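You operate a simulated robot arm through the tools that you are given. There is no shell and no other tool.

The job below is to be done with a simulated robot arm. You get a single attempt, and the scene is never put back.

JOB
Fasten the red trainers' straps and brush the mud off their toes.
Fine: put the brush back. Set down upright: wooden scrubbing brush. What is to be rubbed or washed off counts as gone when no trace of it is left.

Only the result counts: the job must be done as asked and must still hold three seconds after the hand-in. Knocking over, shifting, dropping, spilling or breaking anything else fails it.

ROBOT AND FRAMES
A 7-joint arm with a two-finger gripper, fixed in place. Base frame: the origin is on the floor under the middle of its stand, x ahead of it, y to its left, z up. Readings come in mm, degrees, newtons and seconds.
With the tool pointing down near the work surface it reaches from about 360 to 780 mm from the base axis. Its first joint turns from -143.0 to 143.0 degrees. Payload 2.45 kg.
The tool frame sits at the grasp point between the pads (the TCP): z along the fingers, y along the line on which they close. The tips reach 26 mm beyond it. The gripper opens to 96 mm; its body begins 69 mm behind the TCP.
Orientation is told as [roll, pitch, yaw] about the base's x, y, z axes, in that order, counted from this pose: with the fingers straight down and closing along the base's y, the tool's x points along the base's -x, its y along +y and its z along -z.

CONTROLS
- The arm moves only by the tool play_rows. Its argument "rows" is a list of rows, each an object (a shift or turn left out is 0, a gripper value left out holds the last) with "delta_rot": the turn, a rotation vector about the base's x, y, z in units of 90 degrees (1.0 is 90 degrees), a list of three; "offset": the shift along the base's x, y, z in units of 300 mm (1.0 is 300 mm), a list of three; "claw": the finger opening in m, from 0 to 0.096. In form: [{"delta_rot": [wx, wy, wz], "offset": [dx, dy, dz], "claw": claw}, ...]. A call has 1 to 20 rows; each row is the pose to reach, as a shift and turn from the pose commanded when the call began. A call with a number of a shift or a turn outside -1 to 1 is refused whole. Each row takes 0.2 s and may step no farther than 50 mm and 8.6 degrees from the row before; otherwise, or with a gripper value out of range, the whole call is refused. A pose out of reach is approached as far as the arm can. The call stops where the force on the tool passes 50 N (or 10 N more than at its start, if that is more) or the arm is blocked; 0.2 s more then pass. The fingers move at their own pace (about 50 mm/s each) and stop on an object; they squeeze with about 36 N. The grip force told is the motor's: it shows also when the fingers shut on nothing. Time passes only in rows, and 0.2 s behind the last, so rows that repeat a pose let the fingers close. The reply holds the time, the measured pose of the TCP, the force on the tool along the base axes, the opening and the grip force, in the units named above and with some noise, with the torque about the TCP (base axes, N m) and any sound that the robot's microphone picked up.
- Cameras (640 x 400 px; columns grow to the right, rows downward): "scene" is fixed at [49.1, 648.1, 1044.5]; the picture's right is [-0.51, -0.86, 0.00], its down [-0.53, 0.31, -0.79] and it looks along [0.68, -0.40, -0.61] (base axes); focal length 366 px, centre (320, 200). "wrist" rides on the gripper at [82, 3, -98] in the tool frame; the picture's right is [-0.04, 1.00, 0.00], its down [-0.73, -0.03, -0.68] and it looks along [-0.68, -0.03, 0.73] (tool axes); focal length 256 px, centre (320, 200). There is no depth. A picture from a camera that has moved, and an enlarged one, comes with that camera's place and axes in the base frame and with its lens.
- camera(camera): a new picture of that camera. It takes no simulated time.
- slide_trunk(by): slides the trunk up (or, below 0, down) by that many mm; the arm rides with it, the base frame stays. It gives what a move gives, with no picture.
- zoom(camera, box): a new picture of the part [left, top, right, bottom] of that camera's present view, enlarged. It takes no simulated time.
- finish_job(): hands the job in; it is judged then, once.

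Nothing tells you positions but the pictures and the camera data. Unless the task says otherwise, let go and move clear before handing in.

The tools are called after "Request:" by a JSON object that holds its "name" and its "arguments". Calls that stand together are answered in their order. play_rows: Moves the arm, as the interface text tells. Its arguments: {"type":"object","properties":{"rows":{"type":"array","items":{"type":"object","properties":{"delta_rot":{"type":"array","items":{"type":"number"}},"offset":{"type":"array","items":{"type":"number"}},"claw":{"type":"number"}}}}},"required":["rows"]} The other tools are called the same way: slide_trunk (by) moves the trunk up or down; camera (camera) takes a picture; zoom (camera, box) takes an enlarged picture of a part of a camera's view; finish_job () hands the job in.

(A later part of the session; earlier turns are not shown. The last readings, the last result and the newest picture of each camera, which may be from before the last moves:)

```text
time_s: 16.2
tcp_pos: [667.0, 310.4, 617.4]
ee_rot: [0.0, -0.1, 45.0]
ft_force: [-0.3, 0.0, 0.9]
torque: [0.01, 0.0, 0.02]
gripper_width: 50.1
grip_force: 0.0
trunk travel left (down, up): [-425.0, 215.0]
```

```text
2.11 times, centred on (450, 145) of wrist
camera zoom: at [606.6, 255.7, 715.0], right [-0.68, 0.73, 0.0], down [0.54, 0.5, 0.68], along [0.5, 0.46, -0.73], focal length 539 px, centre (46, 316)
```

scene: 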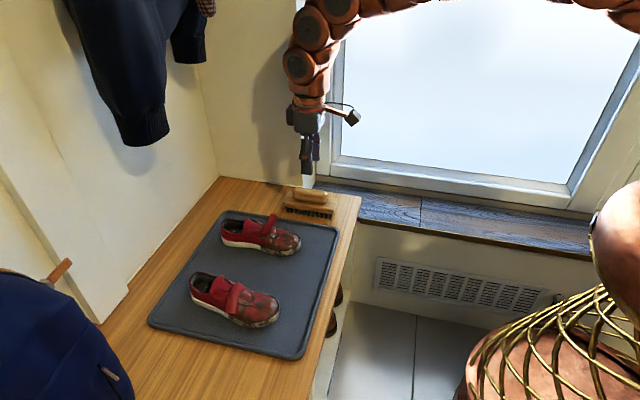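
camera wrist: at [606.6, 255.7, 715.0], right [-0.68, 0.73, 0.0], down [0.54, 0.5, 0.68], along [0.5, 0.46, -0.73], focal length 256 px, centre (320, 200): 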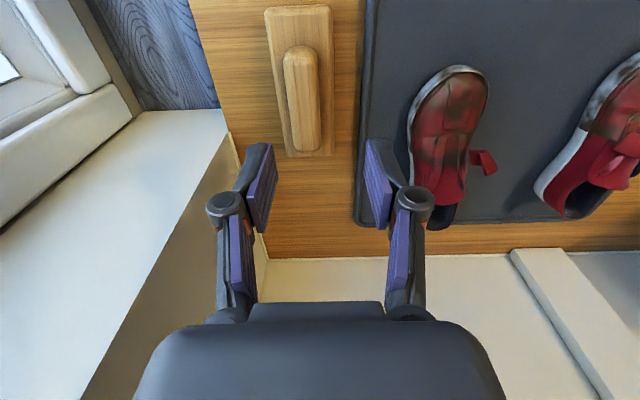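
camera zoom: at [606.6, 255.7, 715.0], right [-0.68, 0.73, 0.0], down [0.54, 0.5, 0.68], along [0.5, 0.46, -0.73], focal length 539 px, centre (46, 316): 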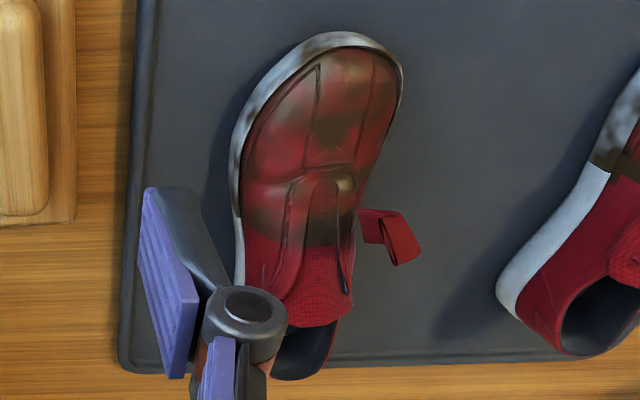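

The brush is 120×50 mm, axis at 45°, centred near (678, 304), with the block top at z ≈ 487 and the handle top at ≈ 512. I'll descend over the handle, ending with the tips just above the block.

Request:
{"name": "play_rows", "arguments": {"rows": [{"offset": [0.02, -0.012, -0.05]}, {"offset": [0.038, -0.022, -0.13]}, {"offset": [0.038, -0.022, -0.2]}, {"offset": [0.038, -0.022, -0.26]}, {"offset": [0.038, -0.022, -0.3]}, {"offset": [0.038, -0.022, -0.32]}, {"offset": [0.038, -0.022, -0.33]}]}}

Request:
{"name": "camera", "arguments": {"camera": "wrist"}}

Request:
{"name": "zoom", "arguments": {"camera": "scene", "box": [260, 140, 360, 230]}}

```text
time_s: 17.8
tcp_pos: [677.5, 303.8, 517.5]
ee_rot: [0.0, 0.0, 45.1]
ft_force: [-0.1, 0.6, 0.5]
torque: [0.0, 0.02, 0.0]
gripper_width: 49.8
grip_force: 0.1
trunk travel left (down, up): [-425.0, 215.0]
```

```text
taken
camera wrist: at [617.9, 248.1, 615.2], right [-0.68, 0.73, 0.0], down [0.54, 0.5, 0.68], along [0.5, 0.46, -0.73], focal length 256 px, centre (320, 200)
```

wrist: 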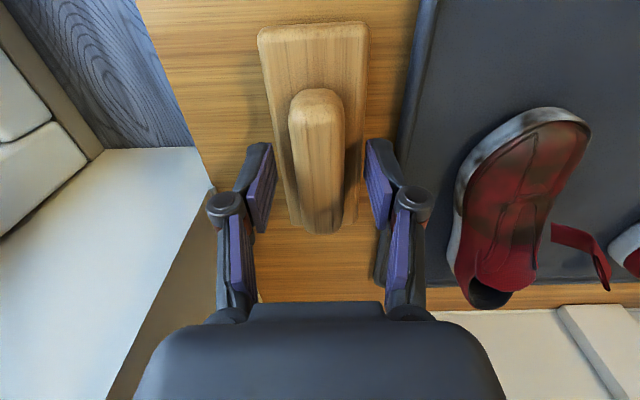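

```text
4.44 times, centred on (310, 185) of scene
camera zoom: at [49.1, 648.1, 1044.5], right [-0.51, -0.86, 0.0], down [-0.53, 0.31, -0.79], along [0.68, -0.4, -0.61], focal length 1627 px, centre (364, 267)
```

zoom: 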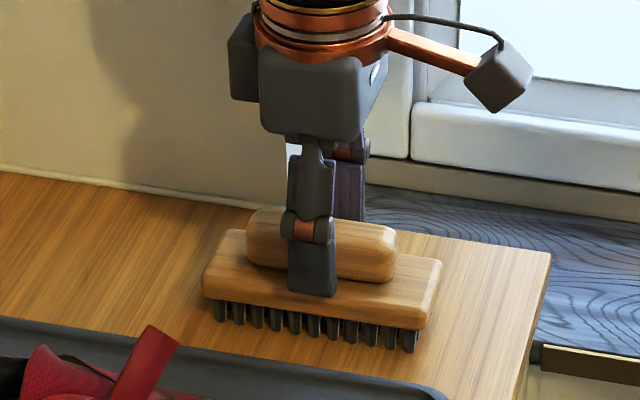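

The fingers straddle the handle symmetrically. Closing on it.

Request:
{"name": "play_rows", "arguments": {"rows": [{"claw": 0.0}, {"claw": 0.0}, {"claw": 0.0}, {"claw": 0.0}]}}

Request:
{"name": "zoom", "arguments": {"camera": "scene", "box": [260, 140, 360, 230]}}

```text
time_s: 18.8
tcp_pos: [678.2, 303.0, 518.9]
ee_rot: [0.0, 0.1, 45.0]
ft_force: [-0.3, -0.4, 0.8]
torque: [0.03, -0.01, 0.0]
gripper_width: 25.4
grip_force: 36.3
trunk travel left (down, up): [-425.0, 215.0]
```

```text
4.44 times, centred on (310, 185) of scene
camera zoom: at [49.1, 648.1, 1044.5], right [-0.51, -0.86, 0.0], down [-0.53, 0.31, -0.79], along [0.68, -0.4, -0.61], focal length 1627 px, centre (364, 267)
```

zoom: 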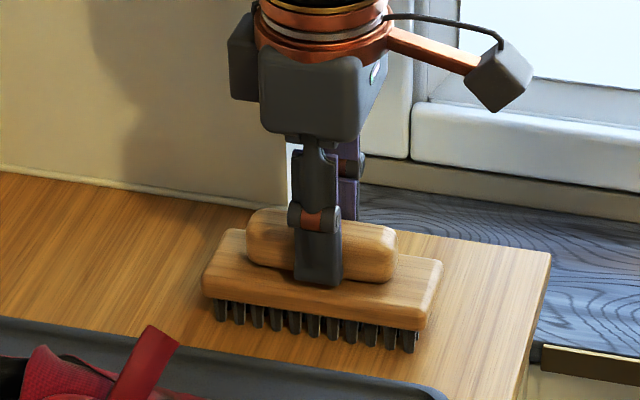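

The handle is held firmly (25 mm wide). I note the put-back pose as TCP (677.9, 303.9, 518.2), yaw 45°. Lifting straight up first.

Request:
{"name": "play_rows", "arguments": {"rows": [{"offset": [0, 0, 0.02]}, {"offset": [0, 0, 0.08]}, {"offset": [0, 0, 0.2]}, {"offset": [0, 0, 0.32]}, {"offset": [0, 0, 0.42]}, {"offset": [0, 0, 0.42]}]}}

Request:
{"name": "camera", "arguments": {"camera": "scene"}}

Request:
{"name": "camera", "arguments": {"camera": "wrist"}}

```text
time_s: 20.2
tcp_pos: [679.2, 301.8, 644.1]
ee_rot: [0.0, 0.0, 45.1]
ft_force: [0.1, 1.0, -1.7]
torque: [-0.02, 0.04, -0.04]
gripper_width: 25.3
grip_force: 36.0
trunk travel left (down, up): [-425.0, 215.0]
```

```text
taken
```

scene: 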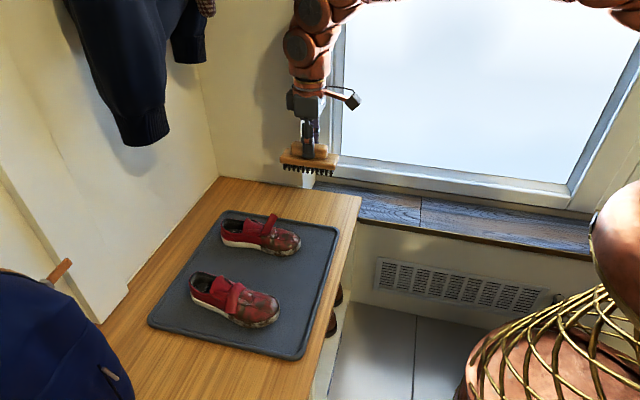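

```text
taken
camera wrist: at [619.5, 247.3, 741.9], right [-0.68, 0.73, 0.0], down [0.54, 0.5, 0.68], along [0.5, 0.46, -0.73], focal length 256 px, centre (320, 200)
```

wrist: 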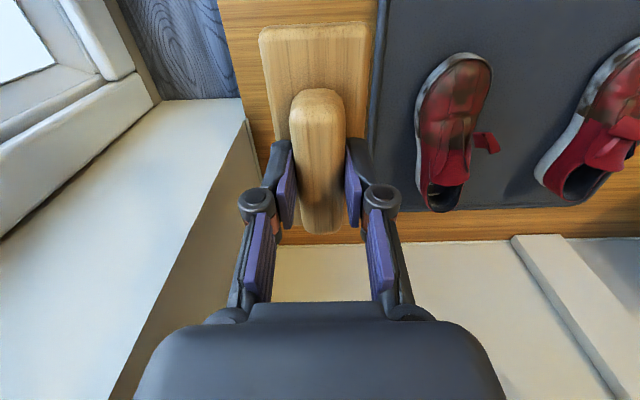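

The brush is in hand (about 1.7 N). Now I carry it over to shoe A's toe, high enough to clear strap B, and tilt it 15° to match the toe's slope.

Request:
{"name": "play_rows", "arguments": {"rows": [{"offset": [-0.1, 0.08, 0]}, {"offset": [-0.215, 0.172, 0]}, {"offset": [-0.33, 0.264, 0]}, {"offset": [-0.445, 0.355, 0]}, {"offset": [-0.56, 0.446, 0]}, {"offset": [-0.675, 0.538, 0]}, {"offset": [-0.78, 0.62, -0.02], "delta_rot": [0.04, -0.04, 0]}, {"offset": [-0.84, 0.667, -0.11], "delta_rot": [0.08, -0.08, 0]}, {"offset": [-0.84, 0.667, -0.2], "delta_rot": [0.118, -0.118, 0]}, {"offset": [-0.84, 0.667, -0.224], "delta_rot": [0.118, -0.118, 0]}]}}

Request:
{"name": "zoom", "arguments": {"camera": "scene", "box": [180, 215, 310, 335]}}

Request:
{"name": "camera", "arguments": {"camera": "wrist"}}

```text
time_s: 22.4
tcp_pos: [427.2, 503.1, 576.5]
ee_rot: [0.0, -15.0, 45.1]
ft_force: [0.2, -0.4, -1.2]
torque: [-0.01, -0.06, 0.01]
gripper_width: 25.1
grip_force: 35.9
trunk travel left (down, up): [-425.0, 215.0]
```

```text
3.33 times, centred on (245, 275) of scene
camera zoom: at [49.1, 648.1, 1044.5], right [-0.51, -0.86, 0.0], down [-0.53, 0.31, -0.79], along [0.68, -0.4, -0.61], focal length 1220 px, centre (570, -50)
```

zoom: 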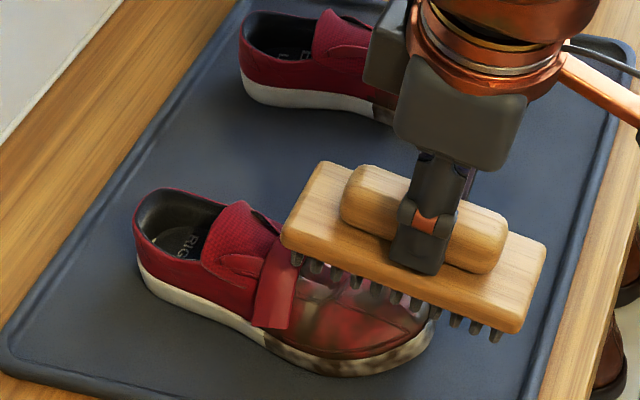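

```text
taken
camera wrist: at [350.9, 432.4, 649.4], right [-0.68, 0.73, 0.01], down [0.4, 0.36, 0.85], along [0.62, 0.58, -0.53], focal length 256 px, centre (320, 200)
```

wrist: 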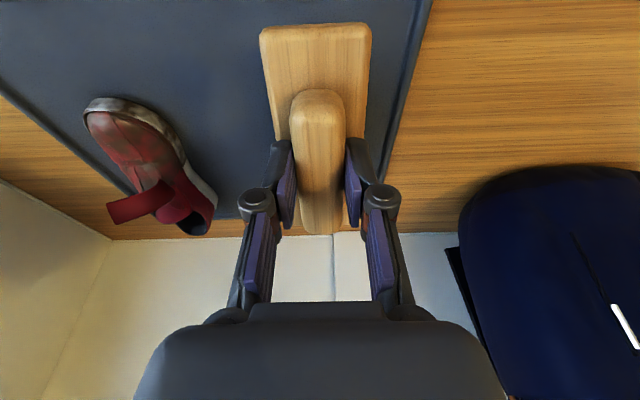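

The brush is poised over A's toe. Lowering it carefully to contact.

Request:
{"name": "play_rows", "arguments": {"rows": [{"offset": [0, 0, -0.04]}, {"offset": [0, 0, -0.07]}, {"offset": [0, 0, -0.09]}, {"offset": [0, 0, -0.1]}, {"offset": [0, 0, -0.107]}, {"offset": [0, 0, -0.113]}]}}

Request:
{"name": "zoom", "arguments": {"camera": "scene", "box": [180, 215, 310, 335]}}

```text
time_s: 23.8
tcp_pos: [425.9, 501.5, 544.0]
ee_rot: [-0.1, -15.1, 44.9]
ft_force: [-5.7, -10.3, 25.2]
torque: [0.23, -0.34, -0.09]
gripper_width: 25.7
grip_force: 35.9
trunk travel left (down, up): [-425.0, 215.0]
```

```text
3.33 times, centred on (245, 275) of scene
camera zoom: at [49.1, 648.1, 1044.5], right [-0.51, -0.86, 0.0], down [-0.53, 0.31, -0.79], along [0.68, -0.4, -0.61], focal length 1220 px, centre (570, -50)
```

zoom: 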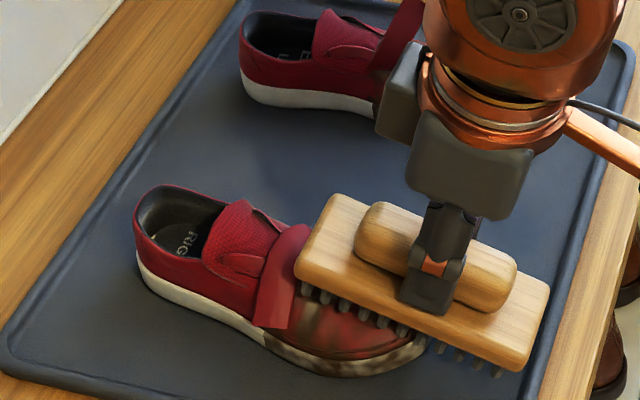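

Contact at about 25 N, a bit firm. I'll ease up slightly and make short back-and-forth strokes along the toe's slope, then see how the mud responds.

Request:
{"name": "play_rows", "arguments": {"rows": [{"offset": [0, 0, 0.004]}, {"offset": [-0.02, -0.02, -0.0035]}, {"offset": [-0.04, -0.04, -0.011]}, {"offset": [-0.055, -0.055, -0.017]}, {"offset": [-0.04, -0.04, -0.011]}, {"offset": [-0.02, -0.02, -0.0035]}, {"offset": [0, 0, 0.004]}, {"offset": [-0.02, -0.02, -0.0035]}, {"offset": [-0.04, -0.04, -0.011]}, {"offset": [-0.055, -0.055, -0.017]}]}}

Request:
{"name": "zoom", "arguments": {"camera": "scene", "box": [180, 215, 310, 335]}}

```text
time_s: 26.0
tcp_pos: [411.5, 487.4, 539.4]
ee_rot: [0.0, -15.4, 45.2]
ft_force: [10.8, 9.6, 6.2]
torque: [0.43, -0.85, 0.38]
gripper_width: 25.4
grip_force: 35.6
trunk travel left (down, up): [-425.0, 215.0]
```

```text
3.33 times, centred on (245, 275) of scene
camera zoom: at [49.1, 648.1, 1044.5], right [-0.51, -0.86, 0.0], down [-0.53, 0.31, -0.79], along [0.68, -0.4, -0.61], focal length 1220 px, centre (570, -50)
```

zoom: 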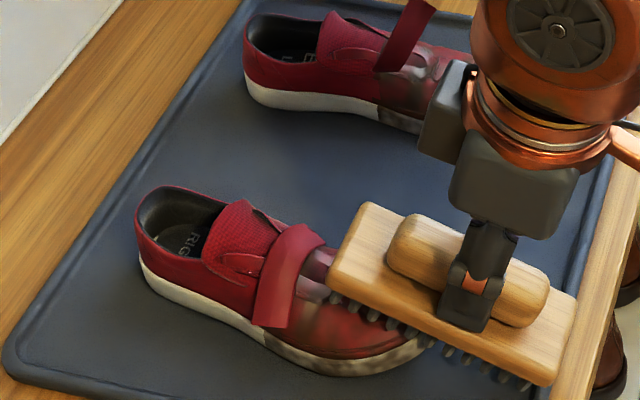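

The horizontal drag is a bit high (14 N). I'll lift off to see the effect on mud, strap and shoe position.

Request:
{"name": "play_rows", "arguments": {"rows": [{"offset": [0.01, 0.01, 0.02]}, {"offset": [0.0, 0.0, 0.08]}, {"offset": [-0.08, -0.08, 0.15]}, {"offset": [-0.16, -0.16, 0.22]}, {"offset": [-0.16, -0.16, 0.22]}]}}

Request:
{"name": "zoom", "arguments": {"camera": "scene", "box": [180, 255, 290, 335]}}

Request:
{"name": "camera", "arguments": {"camera": "wrist"}}

```text
time_s: 27.2
tcp_pos: [361.0, 437.0, 602.4]
ee_rot: [0.0, -15.0, 45.1]
ft_force: [0.6, 0.3, -1.3]
torque: [-0.01, 0.03, 0.02]
gripper_width: 25.3
grip_force: 35.6
trunk travel left (down, up): [-425.0, 215.0]
```

```text
5.00 times, centred on (235, 295) of scene
camera zoom: at [49.1, 648.1, 1044.5], right [-0.51, -0.86, 0.0], down [-0.53, 0.31, -0.79], along [0.68, -0.4, -0.61], focal length 1830 px, centre (745, -275)
```

zoom: 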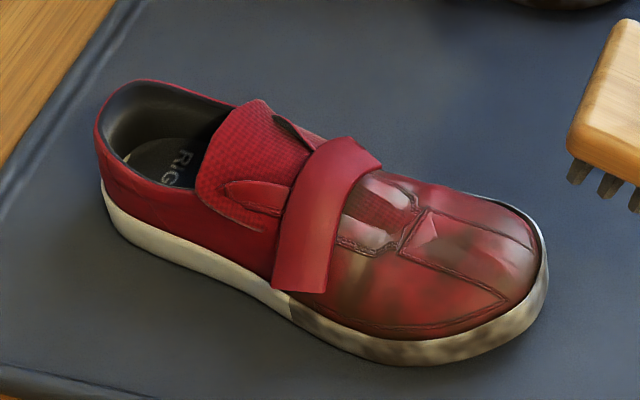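

```text
taken
camera wrist: at [284.2, 366.3, 674.5], right [-0.68, 0.73, 0.01], down [0.4, 0.36, 0.85], along [0.62, 0.58, -0.53], focal length 256 px, centre (320, 200)
```

wrist: 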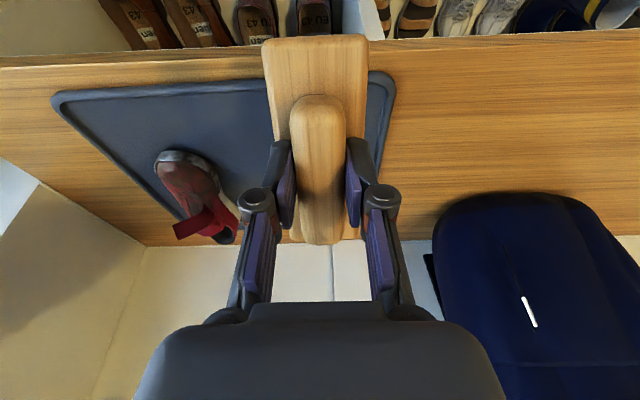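

The mud has faded overall, so scrubbing works, and the strap is still down. Zooming for detail before continuing with lighter strokes.

Request:
{"name": "zoom", "arguments": {"camera": "scene", "box": [235, 270, 295, 335]}}

```text
6.15 times, centred on (265, 302) of scene
camera zoom: at [49.1, 648.1, 1044.5], right [-0.51, -0.86, 0.0], down [-0.53, 0.31, -0.79], along [0.68, -0.4, -0.61], focal length 2252 px, centre (658, -431)
```

zoom: 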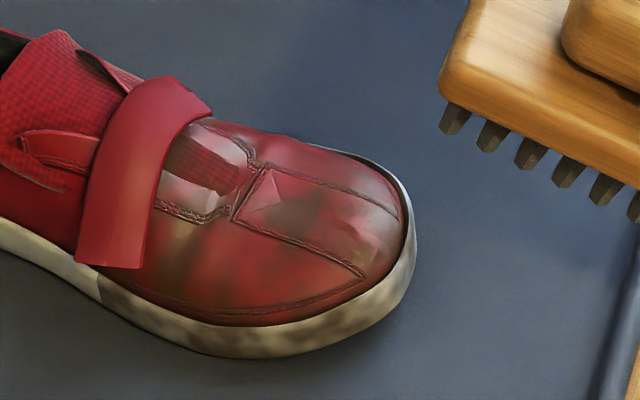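

The mud fades evenly with scrubbing. I return to contact at a lighter pressure.

Request:
{"name": "play_rows", "arguments": {"rows": [{"offset": [0.1, 0.1, -0.03]}, {"offset": [0.19, 0.19, -0.09]}, {"offset": [0.2033, 0.2033, -0.15]}, {"offset": [0.2033, 0.2033, -0.18]}, {"offset": [0.2033, 0.2033, -0.193]}, {"offset": [0.2033, 0.2033, -0.198]}]}}

```text
time_s: 28.6
tcp_pos: [421.6, 499.4, 543.8]
ee_rot: [0.0, -15.0, 45.0]
ft_force: [0.5, -0.3, -1.9]
torque: [-0.01, -0.02, -0.02]
gripper_width: 25.4
grip_force: 36.1
trunk travel left (down, up): [-425.0, 215.0]
```

No contact yet; lowering by 1 mm steps.

Request:
{"name": "play_rows", "arguments": {"rows": [{"offset": [0, 0, -0.0033]}, {"offset": [0, 0, -0.0066]}]}}

```text
time_s: 29.2
tcp_pos: [421.5, 499.4, 542.7]
ee_rot: [0.0, -15.0, 45.1]
ft_force: [-5.8, -4.0, 8.0]
torque: [-0.12, 0.36, 0.11]
gripper_width: 25.1
grip_force: 35.9
trunk travel left (down, up): [-425.0, 215.0]
```

Contact is on the steep instep at the brush's heel end rather than on the toe. I'll shift the brush back 15 mm toward the robot and lower again.

Request:
{"name": "play_rows", "arguments": {"rows": [{"offset": [-0.01, -0.01, 0.01]}, {"offset": [-0.036, -0.036, 0.01]}, {"offset": [-0.05, -0.05, 0.0]}, {"offset": [-0.05, -0.05, -0.01]}, {"offset": [-0.05, -0.05, -0.0167]}]}}

Request:
{"name": "zoom", "arguments": {"camera": "scene", "box": [220, 235, 330, 335]}}

```text
time_s: 30.4
tcp_pos: [408.8, 486.5, 539.7]
ee_rot: [0.0, -15.5, 45.0]
ft_force: [13.4, 6.7, 27.3]
torque: [0.06, -0.3, 0.12]
gripper_width: 25.4
grip_force: 36.0
trunk travel left (down, up): [-425.0, 215.0]
```

```text
4.00 times, centred on (275, 285) of scene
camera zoom: at [49.1, 648.1, 1044.5], right [-0.51, -0.86, 0.0], down [-0.53, 0.31, -0.79], along [0.68, -0.4, -0.61], focal length 1464 px, centre (500, -140)
```

zoom: 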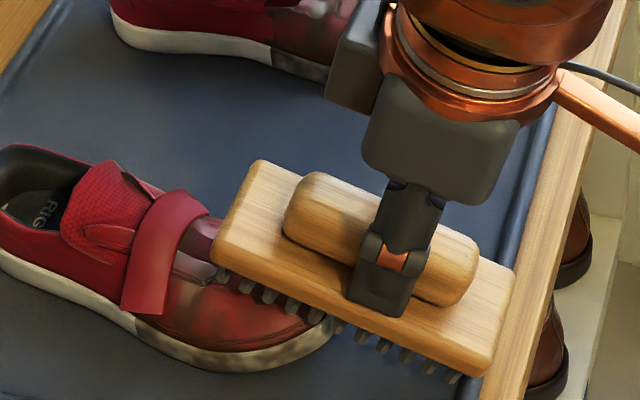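

The brush's near end is reaching the mat in this pose. I'll lift, flatten the tilt to about 8°, and reposition so only the toe is touched.

Request:
{"name": "play_rows", "arguments": {"rows": [{"offset": [0, 0, 0.03]}, {"offset": [0.0, 0.0, 0.08], "delta_rot": [-0.03, 0.03, 0]}, {"offset": [0.03, 0.03, 0.1], "delta_rot": [-0.055, 0.055, 0]}, {"offset": [0.041, 0.044, 0.07], "delta_rot": [-0.055, 0.055, 0]}, {"offset": [0.041, 0.044, 0.045], "delta_rot": [-0.055, 0.055, 0]}, {"offset": [0.041, 0.044, 0.035], "delta_rot": [-0.055, 0.055, 0]}]}}

Request:
{"name": "zoom", "arguments": {"camera": "scene", "box": [220, 235, 330, 335]}}

```text
time_s: 31.8
tcp_pos: [419.1, 497.7, 548.4]
ee_rot: [0.0, -8.1, 45.0]
ft_force: [-0.2, -0.2, -1.1]
torque: [-0.02, -0.01, 0.0]
gripper_width: 25.1
grip_force: 36.5
trunk travel left (down, up): [-425.0, 215.0]
```

```text
4.00 times, centred on (275, 285) of scene
camera zoom: at [49.1, 648.1, 1044.5], right [-0.51, -0.86, 0.0], down [-0.53, 0.31, -0.79], along [0.68, -0.4, -0.61], focal length 1464 px, centre (500, -140)
```

zoom: 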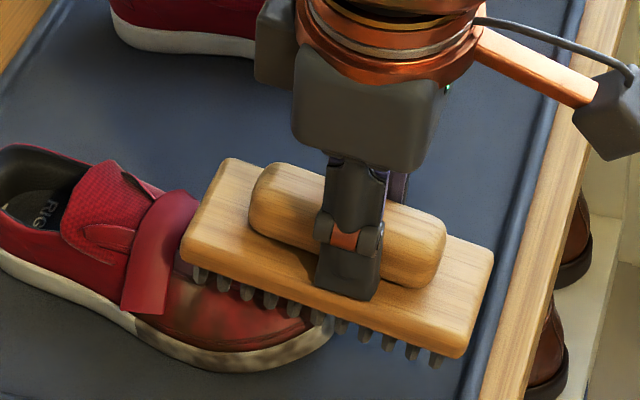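

Clear of the strap now. Lowering gently to touch the toe.

Request:
{"name": "play_rows", "arguments": {"rows": [{"offset": [0, 0, -0.005]}, {"offset": [0, 0, -0.01]}, {"offset": [0, 0, -0.0133]}]}}

```text
time_s: 32.6
tcp_pos: [420.1, 498.9, 546.0]
ee_rot: [0.1, -8.1, 45.0]
ft_force: [-1.6, -4.9, 13.0]
torque: [0.58, -0.74, -0.14]
gripper_width: 25.3
grip_force: 36.0
trunk travel left (down, up): [-425.0, 215.0]
```

Gentle contact (about 15 N) on the toe at the right place. Now a series of short strokes following the toe's slope.

Request:
{"name": "play_rows", "arguments": {"rows": [{"offset": [-0.01, -0.01, -0.003]}, {"offset": [-0.02, -0.02, -0.007]}, {"offset": [-0.03, -0.03, -0.011]}, {"offset": [-0.02, -0.02, -0.007]}, {"offset": [-0.01, -0.01, -0.003]}, {"offset": [0.0, 0.0, 0.0]}, {"offset": [-0.01, -0.01, -0.003]}, {"offset": [-0.02, -0.02, -0.007]}, {"offset": [-0.03, -0.03, -0.011]}, {"offset": [-0.02, -0.02, -0.007]}, {"offset": [-0.01, -0.01, -0.003]}, {"offset": [0.0, 0.0, 0.0]}]}}

Request:
{"name": "zoom", "arguments": {"camera": "scene", "box": [220, 235, 330, 335]}}

```text
time_s: 35.2
tcp_pos: [419.3, 498.6, 544.5]
ee_rot: [0.0, -8.0, 45.1]
ft_force: [0.0, -0.5, -1.3]
torque: [0.0, 0.05, 0.0]
gripper_width: 24.9
grip_force: 35.8
trunk travel left (down, up): [-425.0, 215.0]
```

```text
4.00 times, centred on (275, 285) of scene
camera zoom: at [49.1, 648.1, 1044.5], right [-0.51, -0.86, 0.0], down [-0.53, 0.31, -0.79], along [0.68, -0.4, -0.61], focal length 1464 px, centre (500, -140)
```

zoom: 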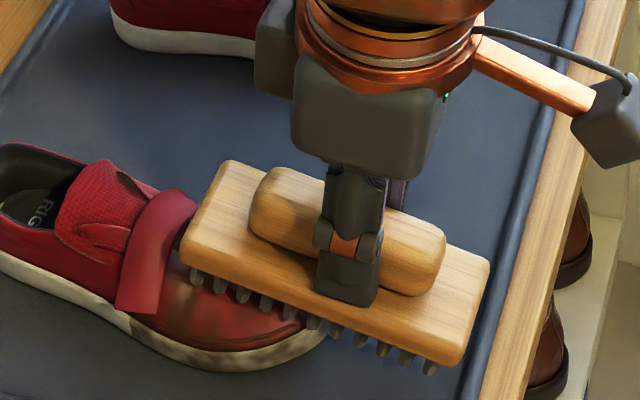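

The mud is fading further. The shoe slid a few millimetres toward the heel, so I'll re-establish light contact and use strokes that pull back a little.

Request:
{"name": "play_rows", "arguments": {"rows": [{"offset": [0, 0, -0.003]}, {"offset": [0, 0, -0.006]}]}}

Request:
{"name": "zoom", "arguments": {"camera": "scene", "box": [180, 255, 290, 335]}}

```text
time_s: 35.8
tcp_pos: [421.0, 497.8, 541.6]
ee_rot: [0.0, -8.1, 45.1]
ft_force: [-2.3, 0.7, 2.6]
torque: [0.22, -0.23, 0.06]
gripper_width: 25.2
grip_force: 36.4
trunk travel left (down, up): [-425.0, 215.0]
```

```text
5.00 times, centred on (235, 295) of scene
camera zoom: at [49.1, 648.1, 1044.5], right [-0.51, -0.86, 0.0], down [-0.53, 0.31, -0.79], along [0.68, -0.4, -0.61], focal length 1830 px, centre (745, -275)
```

zoom: 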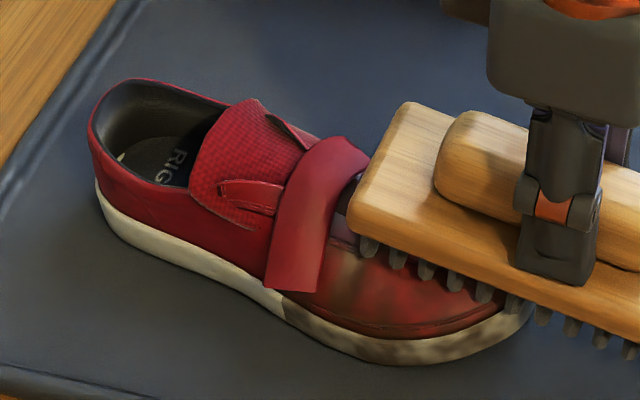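

Shoe A is back almost exactly at its original place. More strokes: slightly firmer on the pull, lighter on the push.

Request:
{"name": "play_rows", "arguments": {"rows": [{"offset": [-0.0094, -0.0094, -0.0057]}, {"offset": [-0.0189, -0.0189, -0.0093]}, {"offset": [-0.0283, -0.0283, -0.0133]}, {"offset": [-0.0189, -0.0189, -0.0067]}, {"offset": [-0.0094, -0.0094, -0.003]}, {"offset": [0, 0, 0.001]}, {"offset": [-0.0094, -0.0094, -0.0057]}, {"offset": [-0.0189, -0.0189, -0.0093]}, {"offset": [-0.0283, -0.0283, -0.0133]}, {"offset": [-0.0189, -0.0189, -0.0067]}, {"offset": [-0.0094, -0.0094, -0.003]}, {"offset": [0, 0, 0.001]}, {"offset": [-0.0094, -0.0094, -0.0057]}, {"offset": [-0.0189, -0.0189, -0.0093]}, {"offset": [-0.0283, -0.0283, -0.0133]}]}}

Request:
{"name": "zoom", "arguments": {"camera": "scene", "box": [180, 255, 290, 335]}}

```text
time_s: 39.0
tcp_pos: [411.0, 487.4, 538.8]
ee_rot: [0.0, -8.0, 45.0]
ft_force: [2.1, 1.6, 7.9]
torque: [0.55, -0.55, -0.03]
gripper_width: 25.4
grip_force: 36.6
trunk travel left (down, up): [-425.0, 215.0]
```

```text
5.00 times, centred on (235, 295) of scene
camera zoom: at [49.1, 648.1, 1044.5], right [-0.51, -0.86, 0.0], down [-0.53, 0.31, -0.79], along [0.68, -0.4, -0.61], focal length 1830 px, centre (745, -275)
```

zoom: 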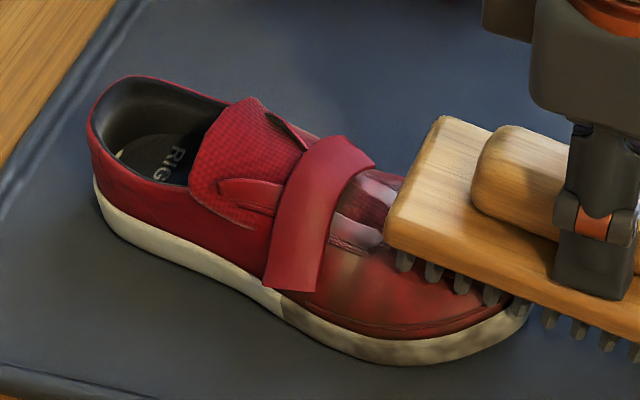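

Good: drag is small now and the mud keeps fading. Continuing with longer strokes.

Request:
{"name": "play_rows", "arguments": {"rows": [{"offset": [0.0118, 0.0118, 0.006]}, {"offset": [0.0236, 0.0236, 0.011]}, {"offset": [0.0118, 0.0118, 0.005]}, {"offset": [0, 0, 0]}, {"offset": [-0.0118, -0.0118, -0.005]}, {"offset": [-0.0236, -0.0236, -0.009]}, {"offset": [-0.0118, -0.0118, -0.004]}, {"offset": [0, 0, 0.001]}, {"offset": [0.0118, 0.0118, 0.006]}, {"offset": [0.0236, 0.0236, 0.011]}, {"offset": [0.0118, 0.0118, 0.005]}, {"offset": [0, 0, 0]}, {"offset": [-0.0118, -0.0118, -0.005]}, {"offset": [-0.0236, -0.0236, -0.009]}, {"offset": [-0.0118, -0.0118, -0.004]}, {"offset": [0, 0, 0.001]}, {"offset": [0.0118, 0.0118, 0.006]}, {"offset": [0.0236, 0.0236, 0.011]}, {"offset": [0.0118, 0.0118, 0.005]}, {"offset": [0, 0, 0]}]}}

Request:
{"name": "zoom", "arguments": {"camera": "scene", "box": [180, 255, 290, 335]}}

```text
time_s: 43.2
tcp_pos: [411.0, 488.3, 538.3]
ee_rot: [-0.1, -8.1, 44.9]
ft_force: [0.7, 0.0, 2.5]
torque: [0.28, -0.21, -0.02]
gripper_width: 25.2
grip_force: 35.9
trunk travel left (down, up): [-425.0, 215.0]
```

```text
5.00 times, centred on (235, 295) of scene
camera zoom: at [49.1, 648.1, 1044.5], right [-0.51, -0.86, 0.0], down [-0.53, 0.31, -0.79], along [0.68, -0.4, -0.61], focal length 1830 px, centre (745, -275)
```

zoom: 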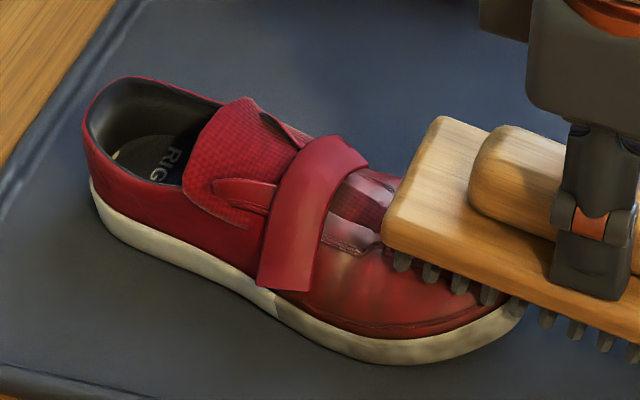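

Nearly clean; the shoe has crept about 3 mm towards the heel, so now I'll use pull-only strokes (lifting for the return).

Request:
{"name": "play_rows", "arguments": {"rows": [{"offset": [0, 0, -0.004]}, {"offset": [-0.0141, -0.0141, -0.01]}, {"offset": [-0.0283, -0.0283, -0.016]}, {"offset": [-0.0283, -0.0283, 0.01]}, {"offset": [0.0, 0.0, 0.015]}, {"offset": [0.0094, 0.0094, 0.0]}, {"offset": [-0.0094, -0.0094, -0.008]}, {"offset": [-0.0283, -0.0283, -0.016]}, {"offset": [-0.0283, -0.0283, 0.01]}, {"offset": [0.0, 0.0, 0.015]}, {"offset": [0.0094, 0.0094, 0.0]}, {"offset": [-0.0094, -0.0094, -0.008]}, {"offset": [-0.0283, -0.0283, -0.016]}, {"offset": [-0.0283, -0.0283, 0.01]}, {"offset": [0.0, 0.0, 0.015]}, {"offset": [0.0094, 0.0094, 0.0]}, {"offset": [-0.0094, -0.0094, -0.008]}, {"offset": [-0.0283, -0.0283, -0.016]}]}}

Request:
{"name": "zoom", "arguments": {"camera": "scene", "box": [180, 255, 290, 335]}}

```text
time_s: 47.0
tcp_pos: [403.1, 480.3, 533.7]
ee_rot: [0.1, -8.2, 45.0]
ft_force: [4.3, 9.0, 30.0]
torque: [-0.13, 0.06, 0.05]
gripper_width: 25.6
grip_force: 36.4
trunk travel left (down, up): [-425.0, 215.0]
```

```text
5.00 times, centred on (235, 295) of scene
camera zoom: at [49.1, 648.1, 1044.5], right [-0.51, -0.86, 0.0], down [-0.53, 0.31, -0.79], along [0.68, -0.4, -0.61], focal length 1830 px, centre (745, -275)
```

zoom: 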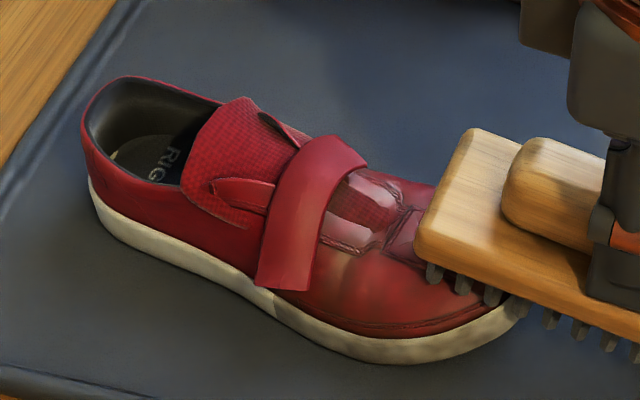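

Mud on A is nearly gone. I lift off (the brush's near end was touching the mat rim) and inspect closely.

Request:
{"name": "play_rows", "arguments": {"rows": [{"offset": [0, 0, 0.03]}, {"offset": [0, 0, 0.1]}, {"offset": [-0.1, -0.1, 0.17]}, {"offset": [-0.17, -0.17, 0.25]}, {"offset": [-0.17, -0.17, 0.25]}]}}

Request:
{"name": "zoom", "arguments": {"camera": "scene", "box": [235, 270, 295, 335]}}

Request:
{"name": "camera", "arguments": {"camera": "scene"}}

```text
time_s: 48.2
tcp_pos: [350.8, 428.9, 608.3]
ee_rot: [0.0, -7.9, 45.0]
ft_force: [-0.5, 0.4, -1.7]
torque: [0.0, 0.02, -0.02]
gripper_width: 25.3
grip_force: 36.0
trunk travel left (down, up): [-425.0, 215.0]
```

```text
6.15 times, centred on (265, 302) of scene
camera zoom: at [49.1, 648.1, 1044.5], right [-0.51, -0.86, 0.0], down [-0.53, 0.31, -0.79], along [0.68, -0.4, -0.61], focal length 2252 px, centre (658, -431)
```

zoom: 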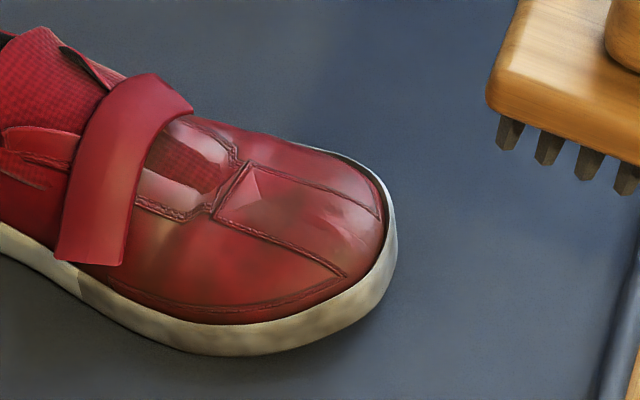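

```text
taken
```

scene: 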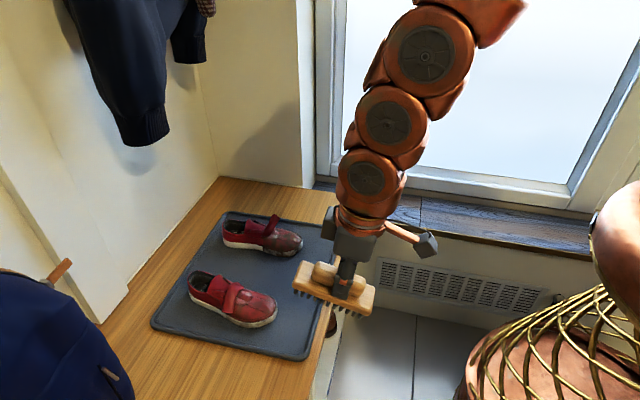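

Only a faint residue remains on A. I'll compare with the initial view to check that the mat and shoe B have not moved.

Request:
{"name": "zoom", "arguments": {"camera": "scene", "box": [180, 200, 320, 340]}}

Request:
{"name": "camera", "arguments": {"camera": "wrist"}}

```text
2.86 times, centred on (250, 270) of scene
camera zoom: at [49.1, 648.1, 1044.5], right [-0.51, -0.86, 0.0], down [-0.53, 0.31, -0.79], along [0.68, -0.4, -0.61], focal length 1046 px, centre (520, 0)
```

zoom: 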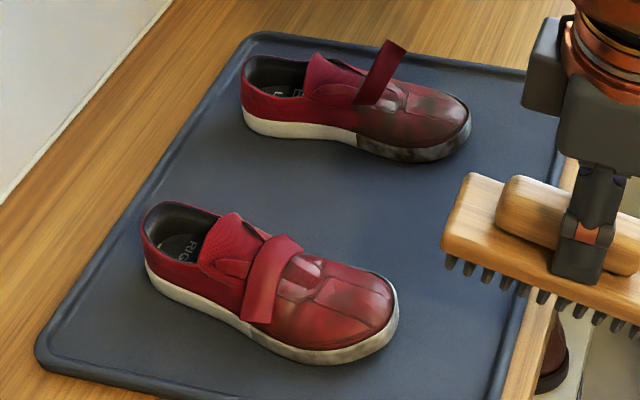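

```text
taken
camera wrist: at [281.4, 364.8, 693.8], right [-0.68, 0.73, 0.01], down [0.47, 0.43, 0.77], along [0.57, 0.53, -0.63], focal length 256 px, centre (320, 200)
```

wrist: 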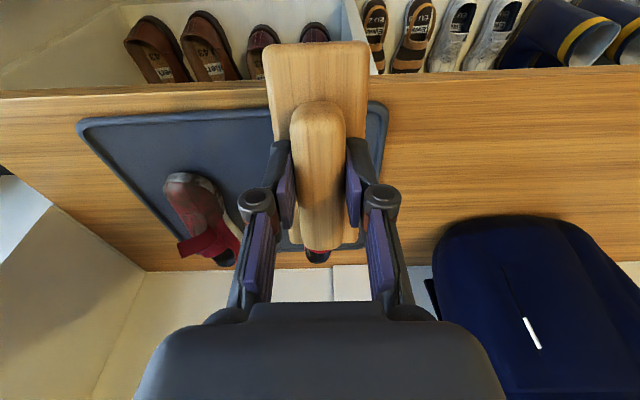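

The mat and shoe B seem to have crept a few millimetres toward the robot, so from now on I'll keep the brush's near end well clear of the mat by holding it level, touching only with its far end. Repositioning on A.

Request:
{"name": "play_rows", "arguments": {"rows": [{"offset": [0.08, 0.08, 0.0], "delta_rot": [-0.03, 0.03, 0]}, {"offset": [0.17, 0.17, 0.0], "delta_rot": [-0.063, 0.063, 0]}, {"offset": [0.245, 0.245, -0.06], "delta_rot": [-0.063, 0.063, 0]}, {"offset": [0.245, 0.245, -0.14], "delta_rot": [-0.063, 0.063, 0]}, {"offset": [0.245, 0.245, -0.17], "delta_rot": [-0.063, 0.063, 0]}, {"offset": [0.245, 0.245, -0.18], "delta_rot": [-0.063, 0.063, 0]}]}}

Request:
{"name": "zoom", "arguments": {"camera": "scene", "box": [180, 235, 320, 335]}}

```text
time_s: 49.6
tcp_pos: [425.4, 502.0, 554.1]
ee_rot: [0.0, 0.1, 45.0]
ft_force: [-0.5, -0.7, -0.7]
torque: [-0.02, 0.01, 0.01]
gripper_width: 25.2
grip_force: 36.1
trunk travel left (down, up): [-425.0, 215.0]
```

```text
4.00 times, centred on (250, 285) of scene
camera zoom: at [49.1, 648.1, 1044.5], right [-0.51, -0.86, 0.0], down [-0.53, 0.31, -0.79], along [0.68, -0.4, -0.61], focal length 1464 px, centre (600, -140)
```

zoom: 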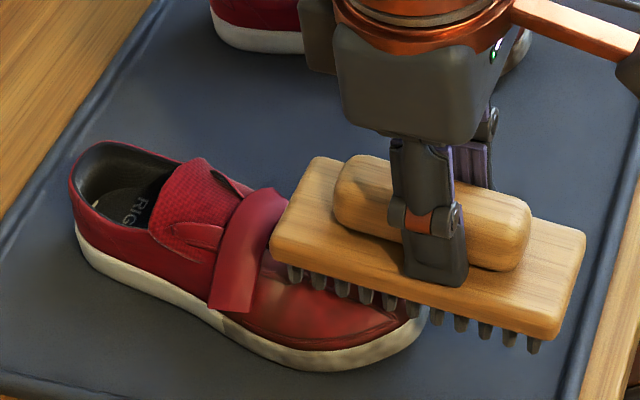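

Brush level, far end above the toe just in front of the strap. Lowering to contact.

Request:
{"name": "play_rows", "arguments": {"rows": [{"offset": [0, 0, -0.005]}, {"offset": [0, 0, -0.01]}, {"offset": [0, 0, -0.0133]}]}}

```text
time_s: 50.4
tcp_pos: [425.4, 502.7, 552.6]
ee_rot: [0.1, -0.2, 45.0]
ft_force: [-5.5, -5.3, 19.3]
torque: [0.8, -0.73, 0.07]
gripper_width: 25.1
grip_force: 35.6
trunk travel left (down, up): [-425.0, 215.0]
```

Contact at about 20 N. Now three pull strokes with lifted returns.

Request:
{"name": "play_rows", "arguments": {"rows": [{"offset": [-0.0141, -0.0141, -0.004]}, {"offset": [-0.0283, -0.0283, -0.0096]}, {"offset": [-0.0424, -0.0424, -0.0152]}, {"offset": [-0.0566, -0.0566, -0.0208]}, {"offset": [-0.0566, -0.0566, -0.008]}, {"offset": [-0.025, -0.025, 0.008]}, {"offset": [0, 0, 0.009]}, {"offset": [0, 0, 0.0015]}, {"offset": [-0.0141, -0.0141, -0.004]}, {"offset": [-0.0283, -0.0283, -0.0096]}, {"offset": [-0.0424, -0.0424, -0.0152]}, {"offset": [-0.0566, -0.0566, -0.0208]}, {"offset": [-0.0566, -0.0566, -0.008]}, {"offset": [-0.025, -0.025, 0.008]}, {"offset": [0, 0, 0.009]}, {"offset": [0, 0, 0.0015]}, {"offset": [-0.0141, -0.0141, -0.004]}, {"offset": [-0.0283, -0.0283, -0.0096]}, {"offset": [-0.0424, -0.0424, -0.0152]}, {"offset": [-0.0566, -0.0566, -0.0208]}]}}

Request:
{"name": "zoom", "arguments": {"camera": "scene", "box": [180, 235, 320, 335]}}

```text
time_s: 54.6
tcp_pos: [408.7, 486.6, 545.2]
ee_rot: [0.0, 0.0, 45.2]
ft_force: [0.6, -0.1, -1.0]
torque: [-0.01, 0.01, -0.01]
gripper_width: 25.3
grip_force: 36.2
trunk travel left (down, up): [-425.0, 215.0]
```

```text
4.00 times, centred on (250, 285) of scene
camera zoom: at [49.1, 648.1, 1044.5], right [-0.51, -0.86, 0.0], down [-0.53, 0.31, -0.79], along [0.68, -0.4, -0.61], focal length 1464 px, centre (600, -140)
```

zoom: 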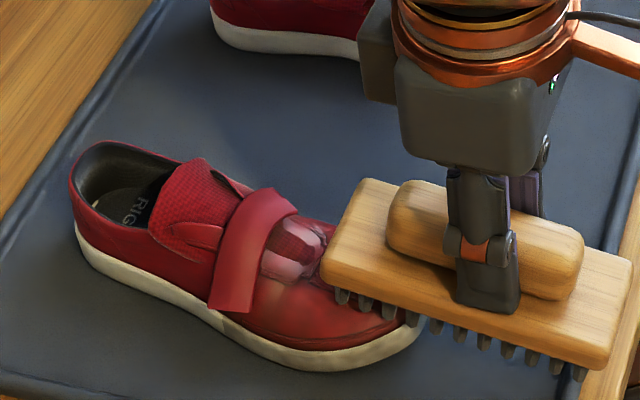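

No further shifting. Checking the remaining residue.

Request:
{"name": "zoom", "arguments": {"camera": "scene", "box": [230, 270, 295, 335]}}

```text
6.15 times, centred on (262, 302) of scene
camera zoom: at [49.1, 648.1, 1044.5], right [-0.51, -0.86, 0.0], down [-0.53, 0.31, -0.79], along [0.68, -0.4, -0.61], focal length 2252 px, centre (674, -431)
```

zoom: 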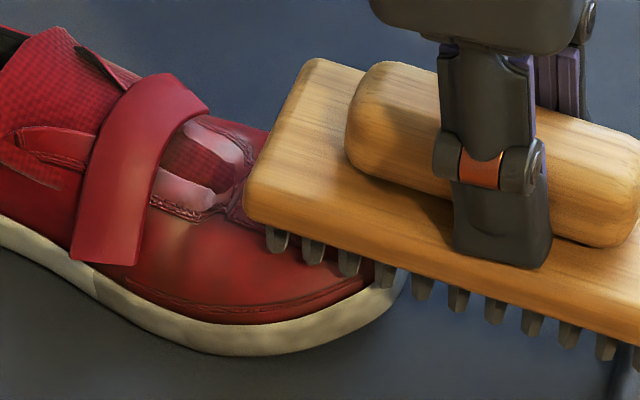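

Only a very faint trace remains on A. Another set of pull strokes, following the slope slightly lower.

Request:
{"name": "play_rows", "arguments": {"rows": [{"offset": [0, 0, 0.015]}, {"offset": [0.03, 0.03, 0.032]}, {"offset": [0.0566, 0.0566, 0.032]}, {"offset": [0.0566, 0.0566, 0.0215]}, {"offset": [0.0425, 0.0425, 0.0145]}, {"offset": [0.0283, 0.0283, 0.0078]}, {"offset": [0.0142, 0.0142, 0.001]}, {"offset": [0.0, 0.0, -0.0056]}, {"offset": [0, 0, 0.015]}, {"offset": [0.03, 0.03, 0.032]}, {"offset": [0.0566, 0.0566, 0.032]}, {"offset": [0.0566, 0.0566, 0.0215]}, {"offset": [0.0425, 0.0425, 0.0145]}, {"offset": [0.0283, 0.0283, 0.0078]}, {"offset": [0.0142, 0.0142, 0.001]}, {"offset": [0.0, 0.0, -0.0056]}]}}

Request:
{"name": "zoom", "arguments": {"camera": "scene", "box": [180, 235, 320, 335]}}

Request:
{"name": "zoom", "arguments": {"camera": "scene", "box": [230, 270, 295, 335]}}

```text
time_s: 58.0
tcp_pos: [407.6, 485.9, 543.0]
ee_rot: [0.0, 0.0, 45.1]
ft_force: [1.9, 0.2, 11.9]
torque: [0.76, -0.77, -0.06]
gripper_width: 25.4
grip_force: 36.3
trunk travel left (down, up): [-425.0, 215.0]
```

```text
4.00 times, centred on (250, 285) of scene
camera zoom: at [49.1, 648.1, 1044.5], right [-0.51, -0.86, 0.0], down [-0.53, 0.31, -0.79], along [0.68, -0.4, -0.61], focal length 1464 px, centre (600, -140)
```

zoom: 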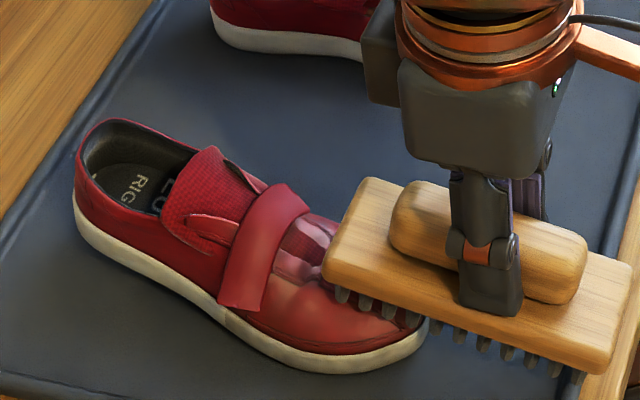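

```text
6.15 times, centred on (262, 302) of scene
camera zoom: at [49.1, 648.1, 1044.5], right [-0.51, -0.86, 0.0], down [-0.53, 0.31, -0.79], along [0.68, -0.4, -0.61], focal length 2252 px, centre (674, -431)
```

zoom: 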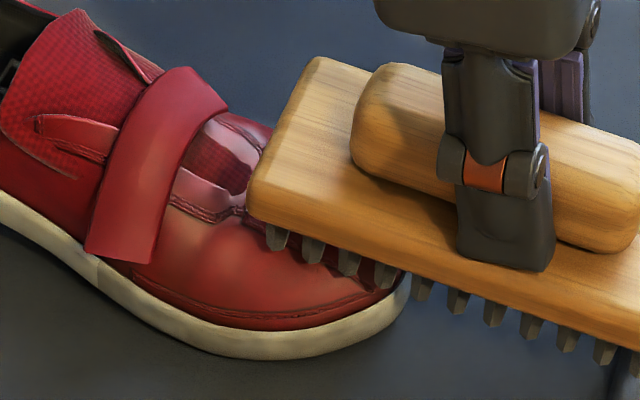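

The mud looks gone, but shoe A seems to have rocked under the pressure. Lifting off to check that it settles.

Request:
{"name": "play_rows", "arguments": {"rows": [{"offset": [0, 0, 0.01]}, {"offset": [0, 0, 0.06]}, {"offset": [-0.05, -0.05, 0.15]}, {"offset": [-0.15, -0.15, 0.22]}, {"offset": [-0.15, -0.15, 0.22]}]}}

Request:
{"name": "zoom", "arguments": {"camera": "scene", "box": [180, 200, 320, 340]}}

Request:
{"name": "zoom", "arguments": {"camera": "scene", "box": [225, 265, 290, 335]}}

```text
time_s: 59.2
tcp_pos: [363.3, 439.9, 608.3]
ee_rot: [0.0, 0.0, 45.0]
ft_force: [0.8, 0.3, -0.5]
torque: [0.0, 0.04, -0.02]
gripper_width: 25.3
grip_force: 36.0
trunk travel left (down, up): [-425.0, 215.0]
```

```text
2.86 times, centred on (250, 270) of scene
camera zoom: at [49.1, 648.1, 1044.5], right [-0.51, -0.86, 0.0], down [-0.53, 0.31, -0.79], along [0.68, -0.4, -0.61], focal length 1046 px, centre (520, 0)
```

zoom: 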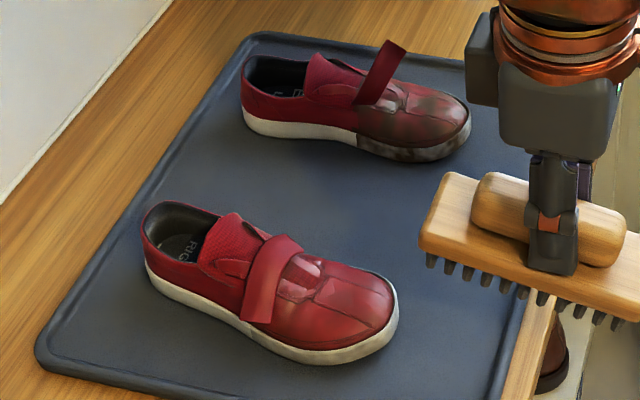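

```text
5.71 times, centred on (258, 300) of scene
camera zoom: at [49.1, 648.1, 1044.5], right [-0.51, -0.86, 0.0], down [-0.53, 0.31, -0.79], along [0.68, -0.4, -0.61], focal length 2092 px, centre (677, -371)
```

zoom: 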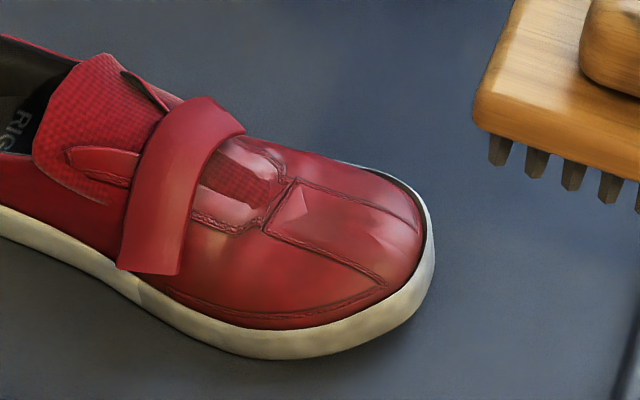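

Shoe A settled flat and in place, strap closed. A barely visible shade remains on its sole, so I'll do one more set of short strokes further back on the toe.

Request:
{"name": "play_rows", "arguments": {"rows": [{"offset": [0.1, 0.1, -0.05]}, {"offset": [0.2, 0.2, -0.1]}, {"offset": [0.2067, 0.2067, -0.17]}, {"offset": [0.2067, 0.2067, -0.192]}, {"offset": [0.1926, 0.1926, -0.2]}, {"offset": [0.1784, 0.1784, -0.207]}, {"offset": [0.1926, 0.1926, -0.1995]}, {"offset": [0.2067, 0.2067, -0.193]}, {"offset": [0.1926, 0.1926, -0.2]}, {"offset": [0.1784, 0.1784, -0.207]}, {"offset": [0.1926, 0.1926, -0.1995]}, {"offset": [0.2067, 0.2067, -0.193]}, {"offset": [0.1926, 0.1926, -0.2]}, {"offset": [0.1784, 0.1784, -0.207]}, {"offset": [0.1926, 0.1926, -0.1995]}, {"offset": [0.2067, 0.2067, -0.193]}, {"offset": [0.1926, 0.1926, -0.2]}, {"offset": [0.1784, 0.1784, -0.207]}]}}

Request:
{"name": "zoom", "arguments": {"camera": "scene", "box": [180, 200, 320, 340]}}

Request:
{"name": "zoom", "arguments": {"camera": "scene", "box": [225, 265, 290, 335]}}

```text
time_s: 63.0
tcp_pos: [417.1, 494.1, 545.7]
ee_rot: [0.0, 0.1, 45.1]
ft_force: [0.1, -0.5, -1.5]
torque: [0.0, 0.01, 0.01]
gripper_width: 25.3
grip_force: 36.1
trunk travel left (down, up): [-425.0, 215.0]
```

```text
2.86 times, centred on (250, 270) of scene
camera zoom: at [49.1, 648.1, 1044.5], right [-0.51, -0.86, 0.0], down [-0.53, 0.31, -0.79], along [0.68, -0.4, -0.61], focal length 1046 px, centre (520, 0)
```

zoom: 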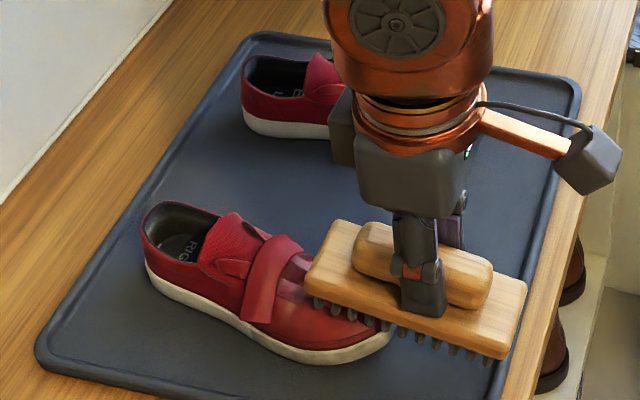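

```text
5.71 times, centred on (258, 300) of scene
camera zoom: at [49.1, 648.1, 1044.5], right [-0.51, -0.86, 0.0], down [-0.53, 0.31, -0.79], along [0.68, -0.4, -0.61], focal length 2092 px, centre (677, -371)
```

zoom: 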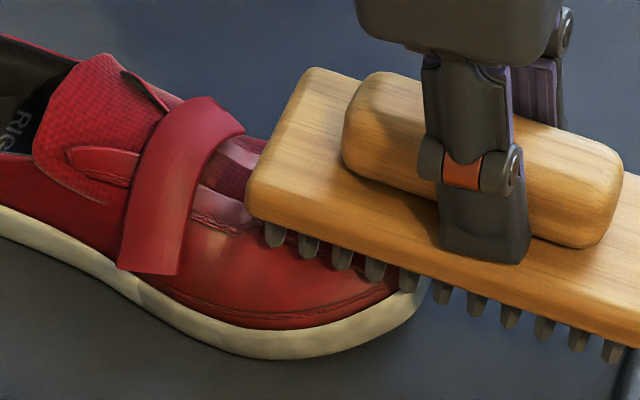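

Contact was marginal in that set. Lowering 1.5 mm and repeating short strokes.

Request:
{"name": "play_rows", "arguments": {"rows": [{"offset": [0, 0, -0.003]}, {"offset": [0, 0, -0.006]}]}}

```text
time_s: 63.6
tcp_pos: [416.6, 494.4, 545.1]
ee_rot: [0.0, 0.0, 45.0]
ft_force: [-4.4, -6.9, 11.6]
torque: [0.29, -0.36, -0.11]
gripper_width: 25.3
grip_force: 36.7
trunk travel left (down, up): [-425.0, 215.0]
```

Request:
{"name": "play_rows", "arguments": {"rows": [{"offset": [-0.007, -0.007, -0.003]}, {"offset": [-0.0141, -0.0141, -0.006]}, {"offset": [-0.007, -0.007, -0.0025]}, {"offset": [0, 0, 0.0005]}, {"offset": [0.0071, 0.0071, 0.004]}, {"offset": [0.0141, 0.0141, 0.007]}, {"offset": [0.0071, 0.0071, 0.003]}, {"offset": [0, 0, 0]}, {"offset": [-0.0071, -0.0071, -0.003]}, {"offset": [-0.0141, -0.0141, -0.006]}, {"offset": [-0.007, -0.007, -0.0025]}, {"offset": [0, 0, 0.0005]}, {"offset": [0.0071, 0.0071, 0.004]}, {"offset": [0.0141, 0.0141, 0.007]}, {"offset": [0.0071, 0.0071, 0.003]}, {"offset": [0, 0, 0]}, {"offset": [-0.0071, -0.0071, -0.003]}, {"offset": [-0.0141, -0.0141, -0.006]}]}}

Request:
{"name": "zoom", "arguments": {"camera": "scene", "box": [180, 200, 320, 340]}}

Request:
{"name": "zoom", "arguments": {"camera": "scene", "box": [225, 265, 290, 335]}}

```text
time_s: 67.4
tcp_pos: [412.4, 490.2, 542.8]
ee_rot: [-0.1, 0.1, 45.1]
ft_force: [-0.1, -0.7, -0.3]
torque: [0.0, -0.02, -0.05]
gripper_width: 25.2
grip_force: 36.2
trunk travel left (down, up): [-425.0, 215.0]
```

```text
2.86 times, centred on (250, 270) of scene
camera zoom: at [49.1, 648.1, 1044.5], right [-0.51, -0.86, 0.0], down [-0.53, 0.31, -0.79], along [0.68, -0.4, -0.61], focal length 1046 px, centre (520, 0)
```

zoom: 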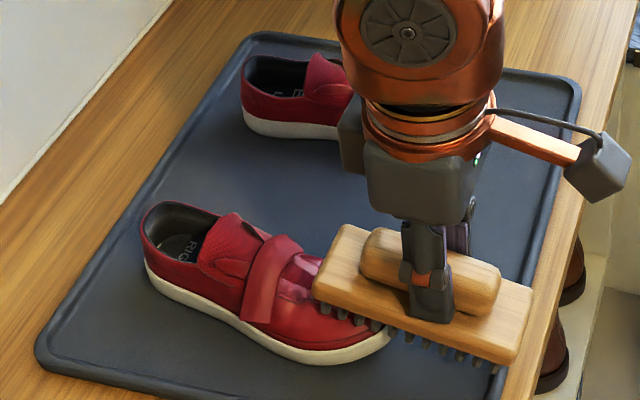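

```text
5.71 times, centred on (258, 300) of scene
camera zoom: at [49.1, 648.1, 1044.5], right [-0.51, -0.86, 0.0], down [-0.53, 0.31, -0.79], along [0.68, -0.4, -0.61], focal length 2092 px, centre (677, -371)
```

zoom: 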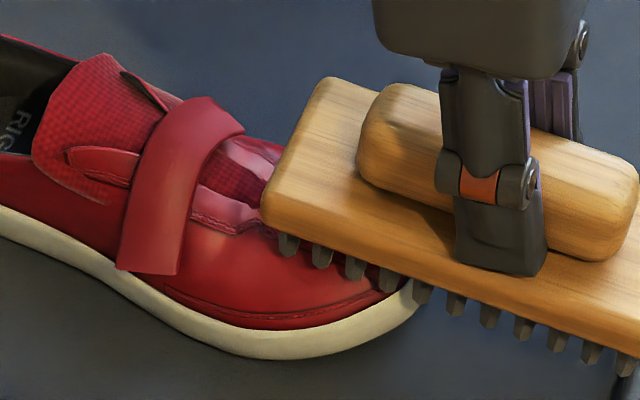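

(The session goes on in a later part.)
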